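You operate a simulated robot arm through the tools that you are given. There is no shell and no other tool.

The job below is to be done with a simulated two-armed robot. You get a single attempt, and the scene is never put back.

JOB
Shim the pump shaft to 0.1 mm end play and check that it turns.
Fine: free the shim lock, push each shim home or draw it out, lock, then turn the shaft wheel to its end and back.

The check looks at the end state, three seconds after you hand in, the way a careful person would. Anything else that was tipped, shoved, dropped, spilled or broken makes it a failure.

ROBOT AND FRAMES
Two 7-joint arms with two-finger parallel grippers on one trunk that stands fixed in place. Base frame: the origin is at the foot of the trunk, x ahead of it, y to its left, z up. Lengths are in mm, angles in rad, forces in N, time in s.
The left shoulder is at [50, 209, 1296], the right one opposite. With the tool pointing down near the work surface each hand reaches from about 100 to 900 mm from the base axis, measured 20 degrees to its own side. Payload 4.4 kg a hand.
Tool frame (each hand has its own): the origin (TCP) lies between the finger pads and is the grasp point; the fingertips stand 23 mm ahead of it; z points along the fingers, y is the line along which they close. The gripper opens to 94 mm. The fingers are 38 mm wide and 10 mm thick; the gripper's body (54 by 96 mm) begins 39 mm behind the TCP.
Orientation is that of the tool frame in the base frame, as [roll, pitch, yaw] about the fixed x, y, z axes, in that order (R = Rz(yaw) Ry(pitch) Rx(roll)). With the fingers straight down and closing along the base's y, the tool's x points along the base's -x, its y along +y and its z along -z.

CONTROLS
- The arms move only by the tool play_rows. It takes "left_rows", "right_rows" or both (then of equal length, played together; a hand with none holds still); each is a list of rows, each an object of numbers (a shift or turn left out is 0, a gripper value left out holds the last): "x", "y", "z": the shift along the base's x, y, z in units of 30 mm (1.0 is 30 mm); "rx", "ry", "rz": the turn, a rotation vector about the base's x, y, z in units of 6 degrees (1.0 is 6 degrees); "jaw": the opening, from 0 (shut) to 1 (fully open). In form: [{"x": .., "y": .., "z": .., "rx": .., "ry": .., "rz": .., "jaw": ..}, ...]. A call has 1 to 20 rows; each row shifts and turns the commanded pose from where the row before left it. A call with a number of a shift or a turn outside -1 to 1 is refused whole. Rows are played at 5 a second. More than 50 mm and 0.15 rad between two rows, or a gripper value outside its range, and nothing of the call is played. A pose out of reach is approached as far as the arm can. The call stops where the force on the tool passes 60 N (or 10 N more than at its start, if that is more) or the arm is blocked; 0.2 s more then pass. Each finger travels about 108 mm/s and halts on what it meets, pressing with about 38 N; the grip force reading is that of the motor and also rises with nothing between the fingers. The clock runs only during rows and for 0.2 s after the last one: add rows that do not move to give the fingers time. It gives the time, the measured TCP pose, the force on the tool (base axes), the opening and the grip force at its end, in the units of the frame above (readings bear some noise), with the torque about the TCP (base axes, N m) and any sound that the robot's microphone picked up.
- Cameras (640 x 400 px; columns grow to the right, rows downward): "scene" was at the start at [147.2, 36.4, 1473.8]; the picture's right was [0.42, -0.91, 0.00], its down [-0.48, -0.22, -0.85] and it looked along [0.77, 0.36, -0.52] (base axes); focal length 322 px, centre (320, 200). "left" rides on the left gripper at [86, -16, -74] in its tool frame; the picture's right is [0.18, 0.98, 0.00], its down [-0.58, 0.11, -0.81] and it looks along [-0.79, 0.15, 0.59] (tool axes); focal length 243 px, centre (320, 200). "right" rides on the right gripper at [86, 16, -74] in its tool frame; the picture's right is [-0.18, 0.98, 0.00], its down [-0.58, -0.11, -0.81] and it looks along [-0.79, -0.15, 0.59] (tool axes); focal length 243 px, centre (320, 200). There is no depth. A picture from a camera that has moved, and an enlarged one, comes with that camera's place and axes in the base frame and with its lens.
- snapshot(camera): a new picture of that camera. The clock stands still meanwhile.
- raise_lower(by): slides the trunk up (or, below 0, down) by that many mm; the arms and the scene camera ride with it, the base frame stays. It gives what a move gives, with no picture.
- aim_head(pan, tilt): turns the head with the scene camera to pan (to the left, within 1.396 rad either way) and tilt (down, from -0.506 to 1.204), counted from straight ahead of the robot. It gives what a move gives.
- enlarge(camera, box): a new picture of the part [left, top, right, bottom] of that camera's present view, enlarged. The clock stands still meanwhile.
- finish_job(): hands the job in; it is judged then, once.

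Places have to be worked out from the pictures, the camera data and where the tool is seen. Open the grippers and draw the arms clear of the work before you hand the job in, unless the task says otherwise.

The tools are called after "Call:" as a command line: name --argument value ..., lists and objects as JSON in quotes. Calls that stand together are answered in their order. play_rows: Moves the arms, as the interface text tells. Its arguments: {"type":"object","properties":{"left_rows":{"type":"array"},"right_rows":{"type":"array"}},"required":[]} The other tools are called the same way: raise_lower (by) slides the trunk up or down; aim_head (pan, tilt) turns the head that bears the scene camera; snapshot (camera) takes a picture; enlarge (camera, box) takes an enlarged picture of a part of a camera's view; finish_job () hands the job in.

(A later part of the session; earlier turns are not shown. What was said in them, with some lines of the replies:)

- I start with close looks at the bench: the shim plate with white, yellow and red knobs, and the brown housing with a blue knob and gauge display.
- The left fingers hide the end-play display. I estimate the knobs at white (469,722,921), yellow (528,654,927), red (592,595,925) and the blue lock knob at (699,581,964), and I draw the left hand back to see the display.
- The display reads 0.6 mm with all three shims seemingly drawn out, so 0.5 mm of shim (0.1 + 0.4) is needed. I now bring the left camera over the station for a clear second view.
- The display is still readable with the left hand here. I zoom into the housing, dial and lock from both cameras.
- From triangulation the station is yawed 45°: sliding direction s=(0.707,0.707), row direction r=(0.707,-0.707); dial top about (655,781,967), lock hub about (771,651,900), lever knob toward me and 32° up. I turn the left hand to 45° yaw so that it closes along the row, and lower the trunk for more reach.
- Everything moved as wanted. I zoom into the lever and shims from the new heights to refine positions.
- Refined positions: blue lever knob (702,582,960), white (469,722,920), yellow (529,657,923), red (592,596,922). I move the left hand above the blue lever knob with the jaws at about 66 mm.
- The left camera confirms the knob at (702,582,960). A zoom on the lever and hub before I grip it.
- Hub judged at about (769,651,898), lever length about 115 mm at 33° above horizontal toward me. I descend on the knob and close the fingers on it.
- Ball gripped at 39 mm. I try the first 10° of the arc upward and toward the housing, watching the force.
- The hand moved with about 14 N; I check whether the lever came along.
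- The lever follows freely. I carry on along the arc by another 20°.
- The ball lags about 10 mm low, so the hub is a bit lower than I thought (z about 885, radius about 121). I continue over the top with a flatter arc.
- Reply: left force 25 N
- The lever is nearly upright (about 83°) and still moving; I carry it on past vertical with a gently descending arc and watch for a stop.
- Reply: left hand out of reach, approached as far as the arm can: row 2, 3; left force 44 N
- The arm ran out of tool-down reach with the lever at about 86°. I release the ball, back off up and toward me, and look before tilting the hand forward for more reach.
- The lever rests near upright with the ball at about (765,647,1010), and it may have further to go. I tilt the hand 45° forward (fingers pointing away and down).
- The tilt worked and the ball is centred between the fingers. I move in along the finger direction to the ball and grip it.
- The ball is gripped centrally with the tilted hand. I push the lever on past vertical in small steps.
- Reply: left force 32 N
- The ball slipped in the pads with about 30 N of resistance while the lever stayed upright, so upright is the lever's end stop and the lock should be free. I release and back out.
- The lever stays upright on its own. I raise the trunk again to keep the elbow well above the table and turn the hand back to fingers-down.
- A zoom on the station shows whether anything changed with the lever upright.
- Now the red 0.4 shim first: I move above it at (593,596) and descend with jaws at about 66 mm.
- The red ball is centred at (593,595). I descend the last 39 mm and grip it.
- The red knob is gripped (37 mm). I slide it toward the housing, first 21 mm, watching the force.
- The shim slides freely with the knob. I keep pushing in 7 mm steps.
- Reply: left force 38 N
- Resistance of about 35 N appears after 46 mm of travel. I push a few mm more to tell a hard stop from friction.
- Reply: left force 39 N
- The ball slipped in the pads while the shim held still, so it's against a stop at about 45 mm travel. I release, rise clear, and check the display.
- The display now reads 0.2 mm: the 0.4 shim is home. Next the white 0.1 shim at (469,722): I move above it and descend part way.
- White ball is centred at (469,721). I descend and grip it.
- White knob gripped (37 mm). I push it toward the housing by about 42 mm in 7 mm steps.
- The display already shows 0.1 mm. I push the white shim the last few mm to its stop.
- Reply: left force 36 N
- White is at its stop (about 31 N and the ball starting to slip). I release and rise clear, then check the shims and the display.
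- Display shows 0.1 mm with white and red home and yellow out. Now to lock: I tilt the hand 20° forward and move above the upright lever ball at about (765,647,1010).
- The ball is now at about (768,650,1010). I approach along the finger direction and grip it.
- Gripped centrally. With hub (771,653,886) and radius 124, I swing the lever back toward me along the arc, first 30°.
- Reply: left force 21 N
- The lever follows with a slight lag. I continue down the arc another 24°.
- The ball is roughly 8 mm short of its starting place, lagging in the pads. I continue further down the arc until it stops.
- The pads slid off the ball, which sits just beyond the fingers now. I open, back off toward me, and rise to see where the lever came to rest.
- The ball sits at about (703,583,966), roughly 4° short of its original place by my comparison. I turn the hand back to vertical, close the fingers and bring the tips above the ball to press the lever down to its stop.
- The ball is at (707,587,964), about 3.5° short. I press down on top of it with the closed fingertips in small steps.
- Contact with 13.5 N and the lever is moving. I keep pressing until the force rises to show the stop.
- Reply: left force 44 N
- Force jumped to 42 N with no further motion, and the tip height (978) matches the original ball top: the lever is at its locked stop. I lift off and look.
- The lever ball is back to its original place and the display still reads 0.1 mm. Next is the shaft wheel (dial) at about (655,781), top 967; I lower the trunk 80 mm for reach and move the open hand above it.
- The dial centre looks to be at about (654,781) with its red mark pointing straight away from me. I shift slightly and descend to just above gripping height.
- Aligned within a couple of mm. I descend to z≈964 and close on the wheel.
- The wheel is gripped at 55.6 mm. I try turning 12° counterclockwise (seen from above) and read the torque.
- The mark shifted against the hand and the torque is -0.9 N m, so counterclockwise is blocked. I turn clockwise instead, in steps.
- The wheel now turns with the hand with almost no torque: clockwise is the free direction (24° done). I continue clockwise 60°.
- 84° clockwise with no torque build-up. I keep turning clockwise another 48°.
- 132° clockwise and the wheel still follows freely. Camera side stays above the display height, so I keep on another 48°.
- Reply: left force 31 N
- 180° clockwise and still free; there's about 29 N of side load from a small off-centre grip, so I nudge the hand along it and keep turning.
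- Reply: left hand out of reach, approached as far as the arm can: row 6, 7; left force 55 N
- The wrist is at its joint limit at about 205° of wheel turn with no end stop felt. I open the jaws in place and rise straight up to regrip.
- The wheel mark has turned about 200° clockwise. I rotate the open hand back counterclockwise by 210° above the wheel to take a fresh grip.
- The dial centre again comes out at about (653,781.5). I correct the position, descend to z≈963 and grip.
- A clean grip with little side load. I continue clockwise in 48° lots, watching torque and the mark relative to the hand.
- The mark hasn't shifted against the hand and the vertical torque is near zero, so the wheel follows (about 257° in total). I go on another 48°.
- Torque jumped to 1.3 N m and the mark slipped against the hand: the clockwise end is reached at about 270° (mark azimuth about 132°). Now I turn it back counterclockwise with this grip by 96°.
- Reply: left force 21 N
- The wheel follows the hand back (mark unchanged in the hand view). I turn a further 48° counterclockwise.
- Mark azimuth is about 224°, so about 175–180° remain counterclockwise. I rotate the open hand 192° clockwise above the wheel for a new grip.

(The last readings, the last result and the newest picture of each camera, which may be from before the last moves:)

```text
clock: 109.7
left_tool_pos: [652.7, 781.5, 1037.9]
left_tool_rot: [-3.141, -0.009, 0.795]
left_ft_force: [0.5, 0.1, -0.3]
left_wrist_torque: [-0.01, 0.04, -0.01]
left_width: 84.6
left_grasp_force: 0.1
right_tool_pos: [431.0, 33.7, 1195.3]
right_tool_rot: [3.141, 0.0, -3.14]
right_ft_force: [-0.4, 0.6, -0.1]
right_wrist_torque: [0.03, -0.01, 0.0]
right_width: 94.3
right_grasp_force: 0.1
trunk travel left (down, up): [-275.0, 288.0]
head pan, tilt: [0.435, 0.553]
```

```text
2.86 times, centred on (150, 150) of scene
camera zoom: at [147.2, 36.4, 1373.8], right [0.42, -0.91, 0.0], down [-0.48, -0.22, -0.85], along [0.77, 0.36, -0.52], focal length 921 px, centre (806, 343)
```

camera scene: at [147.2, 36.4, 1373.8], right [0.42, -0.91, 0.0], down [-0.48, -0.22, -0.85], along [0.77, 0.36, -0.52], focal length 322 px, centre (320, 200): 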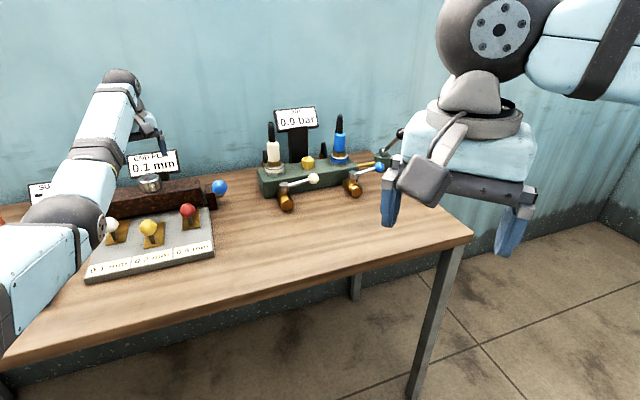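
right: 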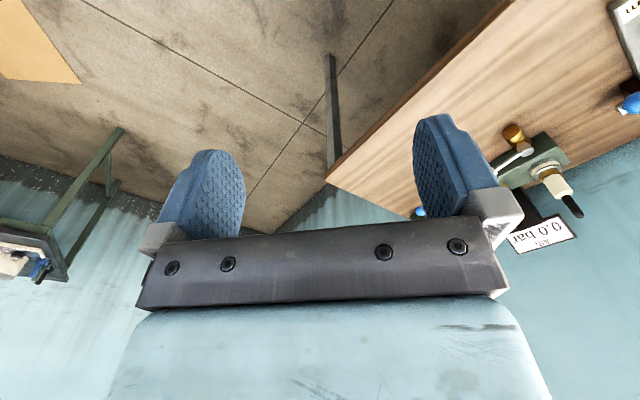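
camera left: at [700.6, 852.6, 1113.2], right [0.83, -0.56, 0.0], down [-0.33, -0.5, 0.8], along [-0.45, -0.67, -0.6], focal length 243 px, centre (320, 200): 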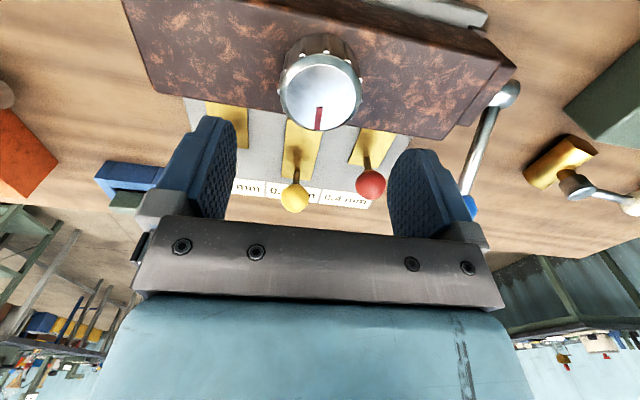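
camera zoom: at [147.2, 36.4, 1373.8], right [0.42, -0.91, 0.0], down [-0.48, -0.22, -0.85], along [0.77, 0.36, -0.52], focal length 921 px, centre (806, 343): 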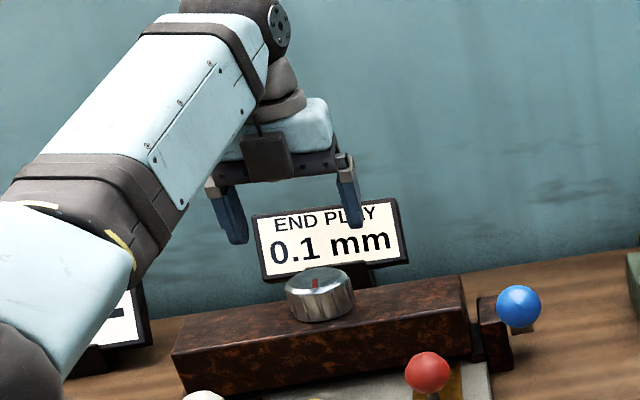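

The mark now points toward me (about 225°). I descend on the wheel and grip it.

Call:
play_rows --left_rows '[{"x": 0.02, "z": -0.9}, {"z": -0.8}, {"z": -0.5}, {"z": -0.32}, {}]'

Call:
play_rows --left_rows '[{"jaw": 0.45}, {}, {}, {}]'

Call:
play_rows --left_rows '[{"rz": 1}, {"rz": 1}, {"rz": 1}, {"rz": 1}, {"rz": 1}, {"rz": 1}, {"rz": 1}, {"rz": 1}, {"rz": 1}, {"rz": 1}, {}]'

Call:
snapshot --camera "left"

```text
clock: 110.9
left_tool_pos: [653.0, 781.5, 962.4]
left_tool_rot: [-3.139, -0.008, 0.798]
left_ft_force: [-0.1, 0.5, -0.8]
left_wrist_torque: [-0.01, 0.0, 0.02]
left_width: 84.4
left_grasp_force: 0.1
right_tool_pos: [431.7, 34.7, 1195.2]
right_tool_rot: [3.14, 0.001, 3.139]
right_ft_force: [0.8, -0.4, -0.8]
right_wrist_torque: [0.02, -0.01, -0.01]
right_width: 93.8
right_grasp_force: 0.1
trunk travel left (down, up): [-275.0, 288.0]
head pan, tilt: [0.435, 0.553]
```

```text
clock: 111.9
left_tool_pos: [652.2, 781.2, 963.5]
left_tool_rot: [-3.139, -0.007, 0.797]
left_ft_force: [1.9, -6.8, -3.8]
left_wrist_torque: [-0.48, -1.38, 0.01]
left_width: 55.9
left_grasp_force: 44.7
right_tool_pos: [431.3, 34.0, 1196.2]
right_tool_rot: [3.141, 0.001, -3.14]
right_ft_force: [1.0, -0.3, 0.1]
right_wrist_torque: [0.02, 0.01, -0.01]
right_width: 94.0
right_grasp_force: 0.1
trunk travel left (down, up): [-275.0, 288.0]
head pan, tilt: [0.435, 0.553]
```

```text
clock: 114.3
left_tool_pos: [654.3, 781.0, 962.3]
left_tool_rot: [-3.139, -0.009, 1.847]
left_ft_force: [2.8, -1.9, 0.3]
left_wrist_torque: [0.96, -1.27, 0.03]
left_width: 55.6
left_grasp_force: 44.9
right_tool_pos: [431.3, 33.9, 1195.6]
right_tool_rot: [3.141, 0.001, 3.14]
right_ft_force: [0.1, -0.1, 0.0]
right_wrist_torque: [-0.02, 0.01, 0.0]
right_width: 94.3
right_grasp_force: 0.1
trunk travel left (down, up): [-275.0, 288.0]
head pan, tilt: [0.435, 0.553]
```

```text
taken
camera left: at [613.8, 858.3, 1037.9], right [0.9, 0.44, 0.0], down [0.27, -0.54, 0.8], along [0.36, -0.72, -0.6], focal length 243 px, centre (320, 200)
```

left: 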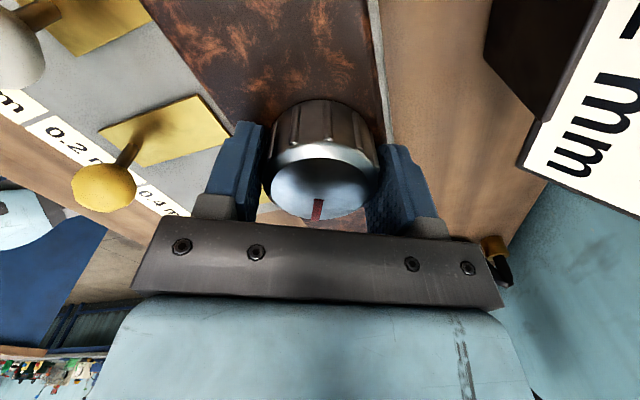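

60° back done with the mark steady in the hand view. I continue 84° counterclockwise.

Call:
play_rows --left_rows '[{"rz": 1}, {"rz": 1}, {"rz": 1}, {"rz": 1}, {"rz": 1}, {"rz": 1}, {"rz": 1}, {"rz": 1}, {"rz": 1}, {"rz": 1}, {"rz": 1}, {"rz": 1}, {"rz": 1}, {"rz": 1}, {}]'

Call:
snapshot --camera "left"

```text
clock: 117.5
left_tool_pos: [653.8, 781.5, 963.3]
left_tool_rot: [-3.141, -0.006, -2.971]
left_ft_force: [11.5, 12.4, 7.7]
left_wrist_torque: [1.13, 0.51, -0.04]
left_width: 55.5
left_grasp_force: 45.2
right_tool_pos: [432.7, 35.4, 1195.6]
right_tool_rot: [-3.14, -0.001, -3.141]
right_ft_force: [-0.2, -0.6, -0.4]
right_wrist_torque: [0.01, 0.01, 0.03]
right_width: 93.8
right_grasp_force: 0.1
trunk travel left (down, up): [-275.0, 288.0]
head pan, tilt: [0.435, 0.553]
```

```text
taken
camera left: at [570.9, 749.9, 1037.7], right [-0.35, 0.94, 0.0], down [0.56, 0.21, 0.8], along [0.75, 0.28, -0.6], focal length 243 px, centre (320, 200)
```

left: 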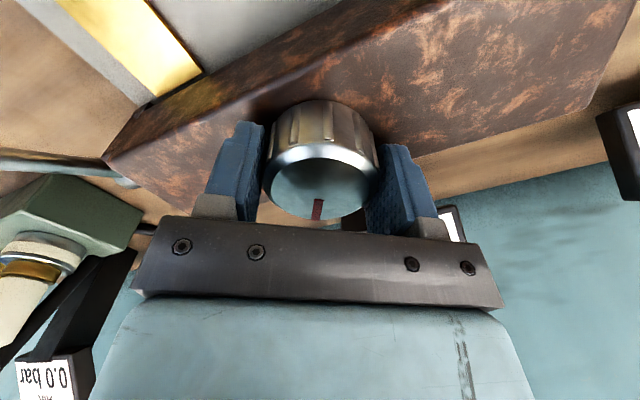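

About 240° of 270° is undone. I turn the rest in smaller steps until the stop shows in the torque.

Call:
play_rows --left_rows '[{"rz": 0.7}, {"rz": 0.7}, {"rz": 0.7}, {"rz": 0.7}, {"rz": 0.7}, {"rz": 0.7}, {}]'

Call:
snapshot --camera "left"

```text
clock: 119.1
left_tool_pos: [653.3, 781.2, 961.9]
left_tool_rot: [-3.139, -0.007, -2.529]
left_ft_force: [11.2, 17.5, 13.7]
left_wrist_torque: [0.32, 1.03, 0.02]
left_width: 55.8
left_grasp_force: 45.1
right_tool_pos: [431.5, 35.8, 1196.2]
right_tool_rot: [-3.141, 0.0, -3.141]
right_ft_force: [-0.4, 0.8, 0.1]
right_wrist_torque: [-0.06, -0.02, -0.03]
right_width: 93.9
right_grasp_force: 0.0
trunk travel left (down, up): [-275.0, 288.0]
head pan, tilt: [0.435, 0.553]
```

```text
taken
camera left: at [591.6, 718.1, 1037.7], right [-0.71, 0.7, 0.0], down [0.42, 0.43, 0.8], along [0.56, 0.57, -0.6], focal length 243 px, centre (320, 200)
```

left: 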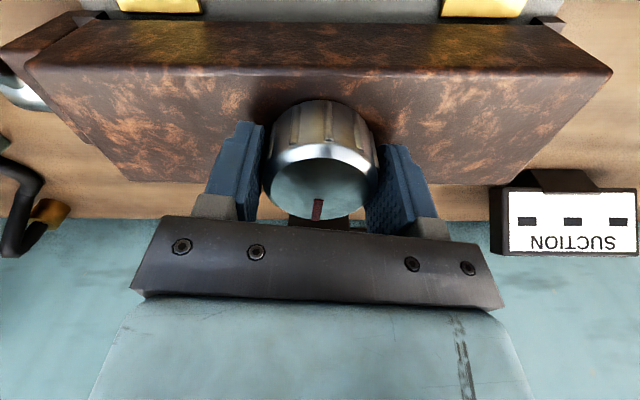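

Still free and the mark nearly points straight away again. A few more small steps to the stop.

Call:
play_rows --left_rows '[{"rz": 0.5}, {"rz": 0.5}, {"rz": 0.5}, {}]'

Call:
play_rows --left_rows '[{"rz": 0.5}, {"rz": 0.5}, {}]'

Call:
snapshot --camera "left"

```text
clock: 120.1
left_tool_pos: [652.8, 781.4, 962.1]
left_tool_rot: [-3.14, -0.008, -2.373]
left_ft_force: [0.7, 11.2, 8.8]
left_wrist_torque: [1.23, -0.18, -0.64]
left_width: 55.9
left_grasp_force: 44.8
right_tool_pos: [431.9, 34.3, 1196.4]
right_tool_rot: [-3.141, 0.002, 3.141]
right_ft_force: [-0.5, 0.3, -1.3]
right_wrist_torque: [0.02, -0.04, 0.02]
right_width: 94.1
right_grasp_force: 0.1
trunk travel left (down, up): [-275.0, 288.0]
head pan, tilt: [0.435, 0.553]
```

```text
clock: 120.9
left_tool_pos: [653.1, 780.4, 960.9]
left_tool_rot: [-3.14, -0.012, -2.268]
left_ft_force: [-6.4, 3.0, 1.2]
left_wrist_torque: [0.51, 0.68, -0.55]
left_width: 55.6
left_grasp_force: 45.2
right_tool_pos: [430.7, 33.9, 1196.9]
right_tool_rot: [-3.141, -0.001, 3.141]
right_ft_force: [0.1, -0.5, 0.2]
right_wrist_torque: [-0.01, 0.01, 0.0]
right_width: 93.8
right_grasp_force: 0.1
trunk travel left (down, up): [-275.0, 288.0]
head pan, tilt: [0.435, 0.553]
```

```text
taken
camera left: at [609.1, 703.6, 1037.1], right [-0.87, 0.49, 0.0], down [0.29, 0.52, 0.8], along [0.39, 0.7, -0.6], focal length 243 px, centre (320, 200)
```

left: 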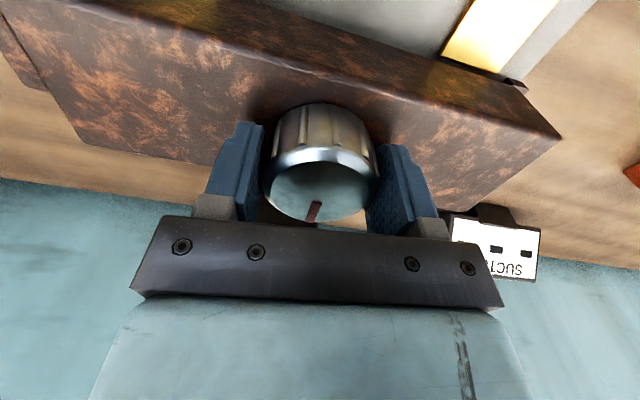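

Torque of -0.6 N m with the mark slipping: the wheel is back at its starting stop. I open, rise straight up and check everything.

Call:
play_rows --left_rows '[{"jaw": 0.9}, {}, {}, {"z": 0.5}, {"z": 1}, {"z": 1}, {"z": 1}, {}]'

Call:
snapshot --camera "left"

Call:
enlarge --camera "scene" --box '[60, 120, 260, 300]'

```text
clock: 122.7
left_tool_pos: [654.3, 781.3, 1064.6]
left_tool_rot: [-3.138, -0.01, -2.271]
left_ft_force: [-0.2, -0.7, 0.1]
left_wrist_torque: [-0.04, 0.0, 0.05]
left_width: 84.4
left_grasp_force: 0.1
right_tool_pos: [430.6, 36.1, 1194.5]
right_tool_rot: [-3.141, 0.001, 3.141]
right_ft_force: [1.7, -1.0, 0.4]
right_wrist_torque: [-0.03, 0.01, 0.04]
right_width: 94.0
right_grasp_force: 0.0
trunk travel left (down, up): [-275.0, 288.0]
head pan, tilt: [0.435, 0.553]
```

```text
taken
camera left: at [609.9, 704.4, 1140.8], right [-0.87, 0.49, 0.0], down [0.29, 0.52, 0.8], along [0.39, 0.7, -0.6], focal length 243 px, centre (320, 200)
```

left: 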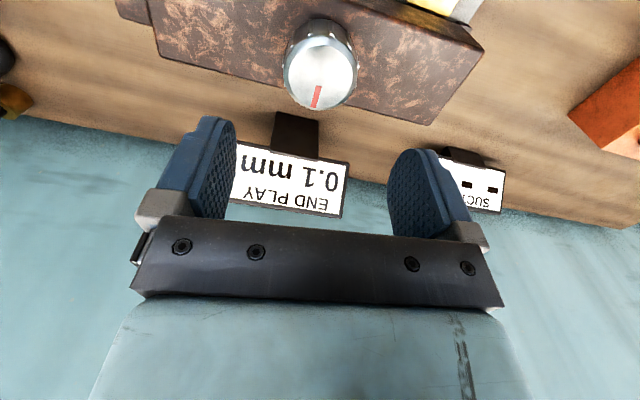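

```text
2.22 times, centred on (160, 210) of scene
camera zoom: at [147.5, 37.0, 1373.7], right [0.42, -0.91, 0.0], down [-0.48, -0.22, -0.85], along [0.77, 0.36, -0.53], focal length 716 px, centre (676, 178)
```

zoom: 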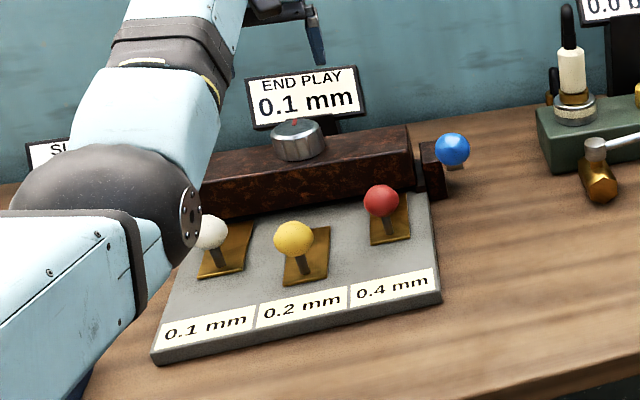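

Display 0.1 mm, wheel mark back at its start, lever down, yellow out. I raise the trunk and draw the left hand back toward its starting place.

Call:
raise_lower --by 100

Call:
play_rows --left_rows '[{"x": -0.67, "y": -0.93, "z": 0.4}, {"x": -0.67, "y": -0.93, "z": 0.4}, {"x": -0.67, "y": -0.93, "z": 0.4}, {"x": -0.67, "y": -0.93, "z": 0.4}, {"x": -0.67, "y": -0.93, "rz": -1}, {"x": -0.67, "y": -0.93, "rz": -1}, {"x": -0.67, "y": -0.93, "rz": -1}, {"x": -0.67, "y": -0.93, "rz": -1}, {"x": -0.67, "y": -0.93, "rz": -1}, {"x": -0.67, "y": -0.93, "rz": -1}, {"x": -0.8, "rz": -1}, {"x": -0.8, "rz": -1}, {"jaw": 1.0}, {}]'

Call:
snapshot --camera "scene"

Call:
enlarge --camera "scene" --box '[80, 155, 250, 310]'

```text
clock: 124.0
left_tool_pos: [654.5, 780.9, 1165.1]
left_tool_rot: [-3.139, -0.007, -2.272]
left_ft_force: [0.0, 1.1, -0.1]
left_wrist_torque: [-0.02, 0.01, 0.01]
left_width: 84.5
left_grasp_force: 0.0
right_tool_pos: [431.9, 34.6, 1295.3]
right_tool_rot: [-3.141, 0.0, -3.141]
right_ft_force: [-0.6, -0.4, -0.5]
right_wrist_torque: [-0.02, -0.03, -0.01]
right_width: 94.0
right_grasp_force: 0.2
trunk travel left (down, up): [-375.0, 188.0]
head pan, tilt: [0.435, 0.553]
```

```text
clock: 127.0
left_tool_pos: [403.7, 502.2, 1213.3]
left_tool_rot: [-3.14, -0.007, -3.108]
left_ft_force: [-0.6, 0.3, -0.3]
left_wrist_torque: [0.03, -0.01, 0.0]
left_width: 93.9
left_grasp_force: 0.0
right_tool_pos: [430.1, 35.0, 1295.1]
right_tool_rot: [3.141, 0.001, -3.141]
right_ft_force: [0.2, -0.6, 0.5]
right_wrist_torque: [0.02, -0.02, -0.01]
right_width: 93.8
right_grasp_force: 0.0
trunk travel left (down, up): [-375.0, 188.0]
head pan, tilt: [0.435, 0.553]
```

```text
taken
camera scene: at [146.5, 36.4, 1473.9], right [0.42, -0.91, 0.0], down [-0.48, -0.22, -0.85], along [0.77, 0.36, -0.52], focal length 322 px, centre (320, 200)
```

scene: 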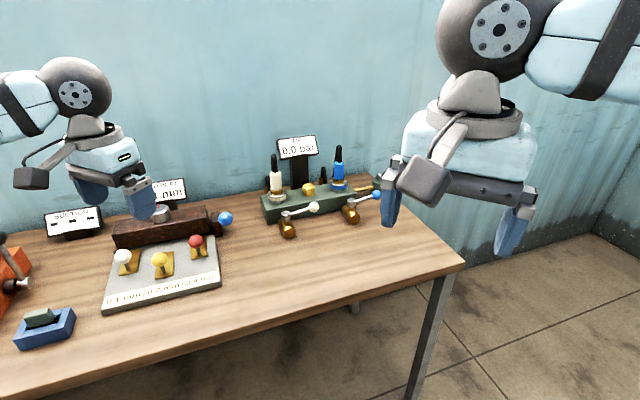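

```text
2.58 times, centred on (165, 232) of scene
camera zoom: at [146.5, 36.4, 1473.9], right [0.42, -0.91, 0.0], down [-0.48, -0.22, -0.85], along [0.77, 0.36, -0.52], focal length 832 px, centre (720, 116)
```

zoom: 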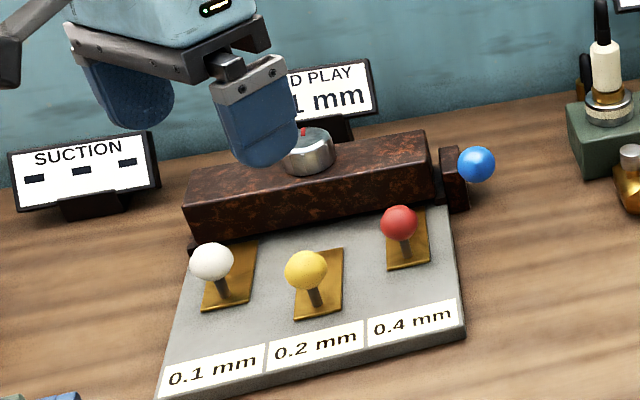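

The left hand covers part of the view, so I draw it further back, then compare the lever with the original picture from the same camera height.

Call:
play_rows --left_rows '[{"x": -0.9}, {"x": -0.9}, {"x": -0.9}, {"x": -0.9}, {}]'

Call:
enlarge --camera "scene" --box '[180, 190, 244, 230]'

Call:
enlarge --camera "scene" --box '[90, 170, 250, 270]'

Call:
snapshot --camera "scene"

```text
clock: 128.2
left_tool_pos: [298.2, 504.0, 1211.7]
left_tool_rot: [-3.137, -0.009, -3.109]
left_ft_force: [0.3, 0.6, 0.2]
left_wrist_torque: [0.0, 0.03, -0.02]
left_width: 93.9
left_grasp_force: 0.0
right_tool_pos: [432.1, 35.8, 1294.7]
right_tool_rot: [3.141, -0.002, -3.141]
right_ft_force: [0.2, 1.1, 0.0]
right_wrist_torque: [0.0, 0.01, -0.02]
right_width: 93.7
right_grasp_force: 0.1
trunk travel left (down, up): [-375.0, 188.0]
head pan, tilt: [0.435, 0.553]
```

```text
10.00 times, centred on (212, 210) of scene
camera zoom: at [148.6, 37.4, 1473.6], right [0.42, -0.91, 0.0], down [-0.48, -0.22, -0.85], along [0.77, 0.36, -0.53], focal length 3224 px, centre (1400, 100)
```

zoom: 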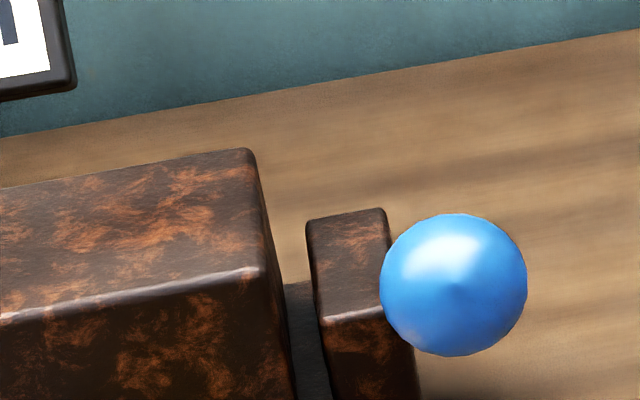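

```text
4.00 times, centred on (170, 220) of scene
camera zoom: at [148.6, 37.4, 1473.6], right [0.42, -0.91, 0.0], down [-0.48, -0.22, -0.85], along [0.77, 0.36, -0.53], focal length 1290 px, centre (920, 120)
```

zoom: 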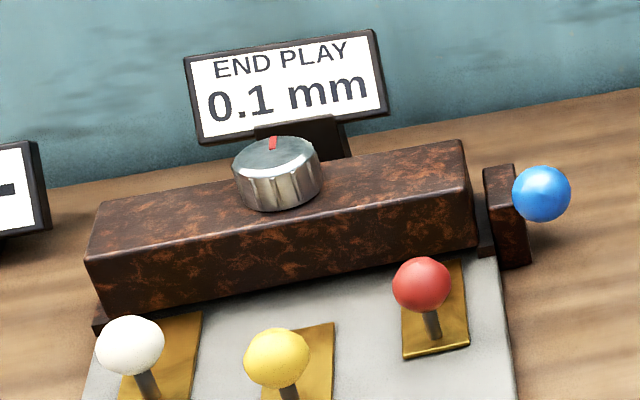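

```text
taken
camera scene: at [148.6, 37.4, 1473.6], right [0.42, -0.91, 0.0], down [-0.48, -0.22, -0.85], along [0.77, 0.36, -0.53], focal length 322 px, centre (320, 200)
```

scene: 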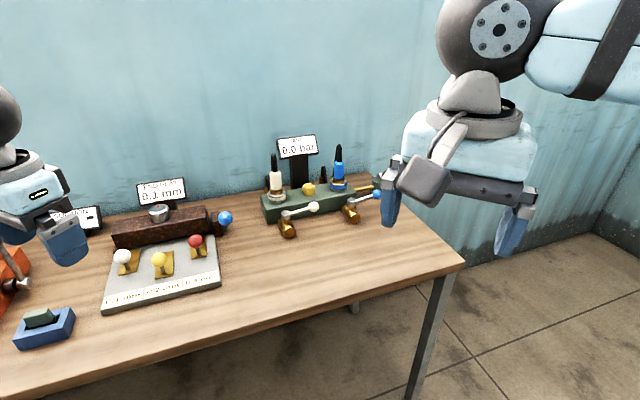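

Lever ball, wheel mark and housing all match the original view, the display reads 0.1 mm, and both grippers are open and clear. I hand the job in.

Call:
finish_job

```text
The job is handed in.
```

The pump shaft is shimmed to 0.1 mm end play, the shim lock is locked again, and the shaft turns. I've handed the job in; no verdict has come back yet.

- **Shims:** The display read 0.6 mm with all three shims out. I freed the lock lever and pushed the 0.4 mm (red) and 0.1 mm (white) shims to their stops. The 0.2 mm (yellow) shim stays out. The display now reads 0.1 mm.
- **Lock:** The lever first came to rest about 4° short of its original place. I pressed it down with the fingertips to its stop, and the final picture shows it exactly where it started.
- **Shaft wheel:** It turned freely about 270° clockwise to its end stop, then back to its starting stop. I had to regrip once each way. The red mark points the same way as at the start.

The final pictures show nothing else in view moved. Both grippers are open and clear of the work.
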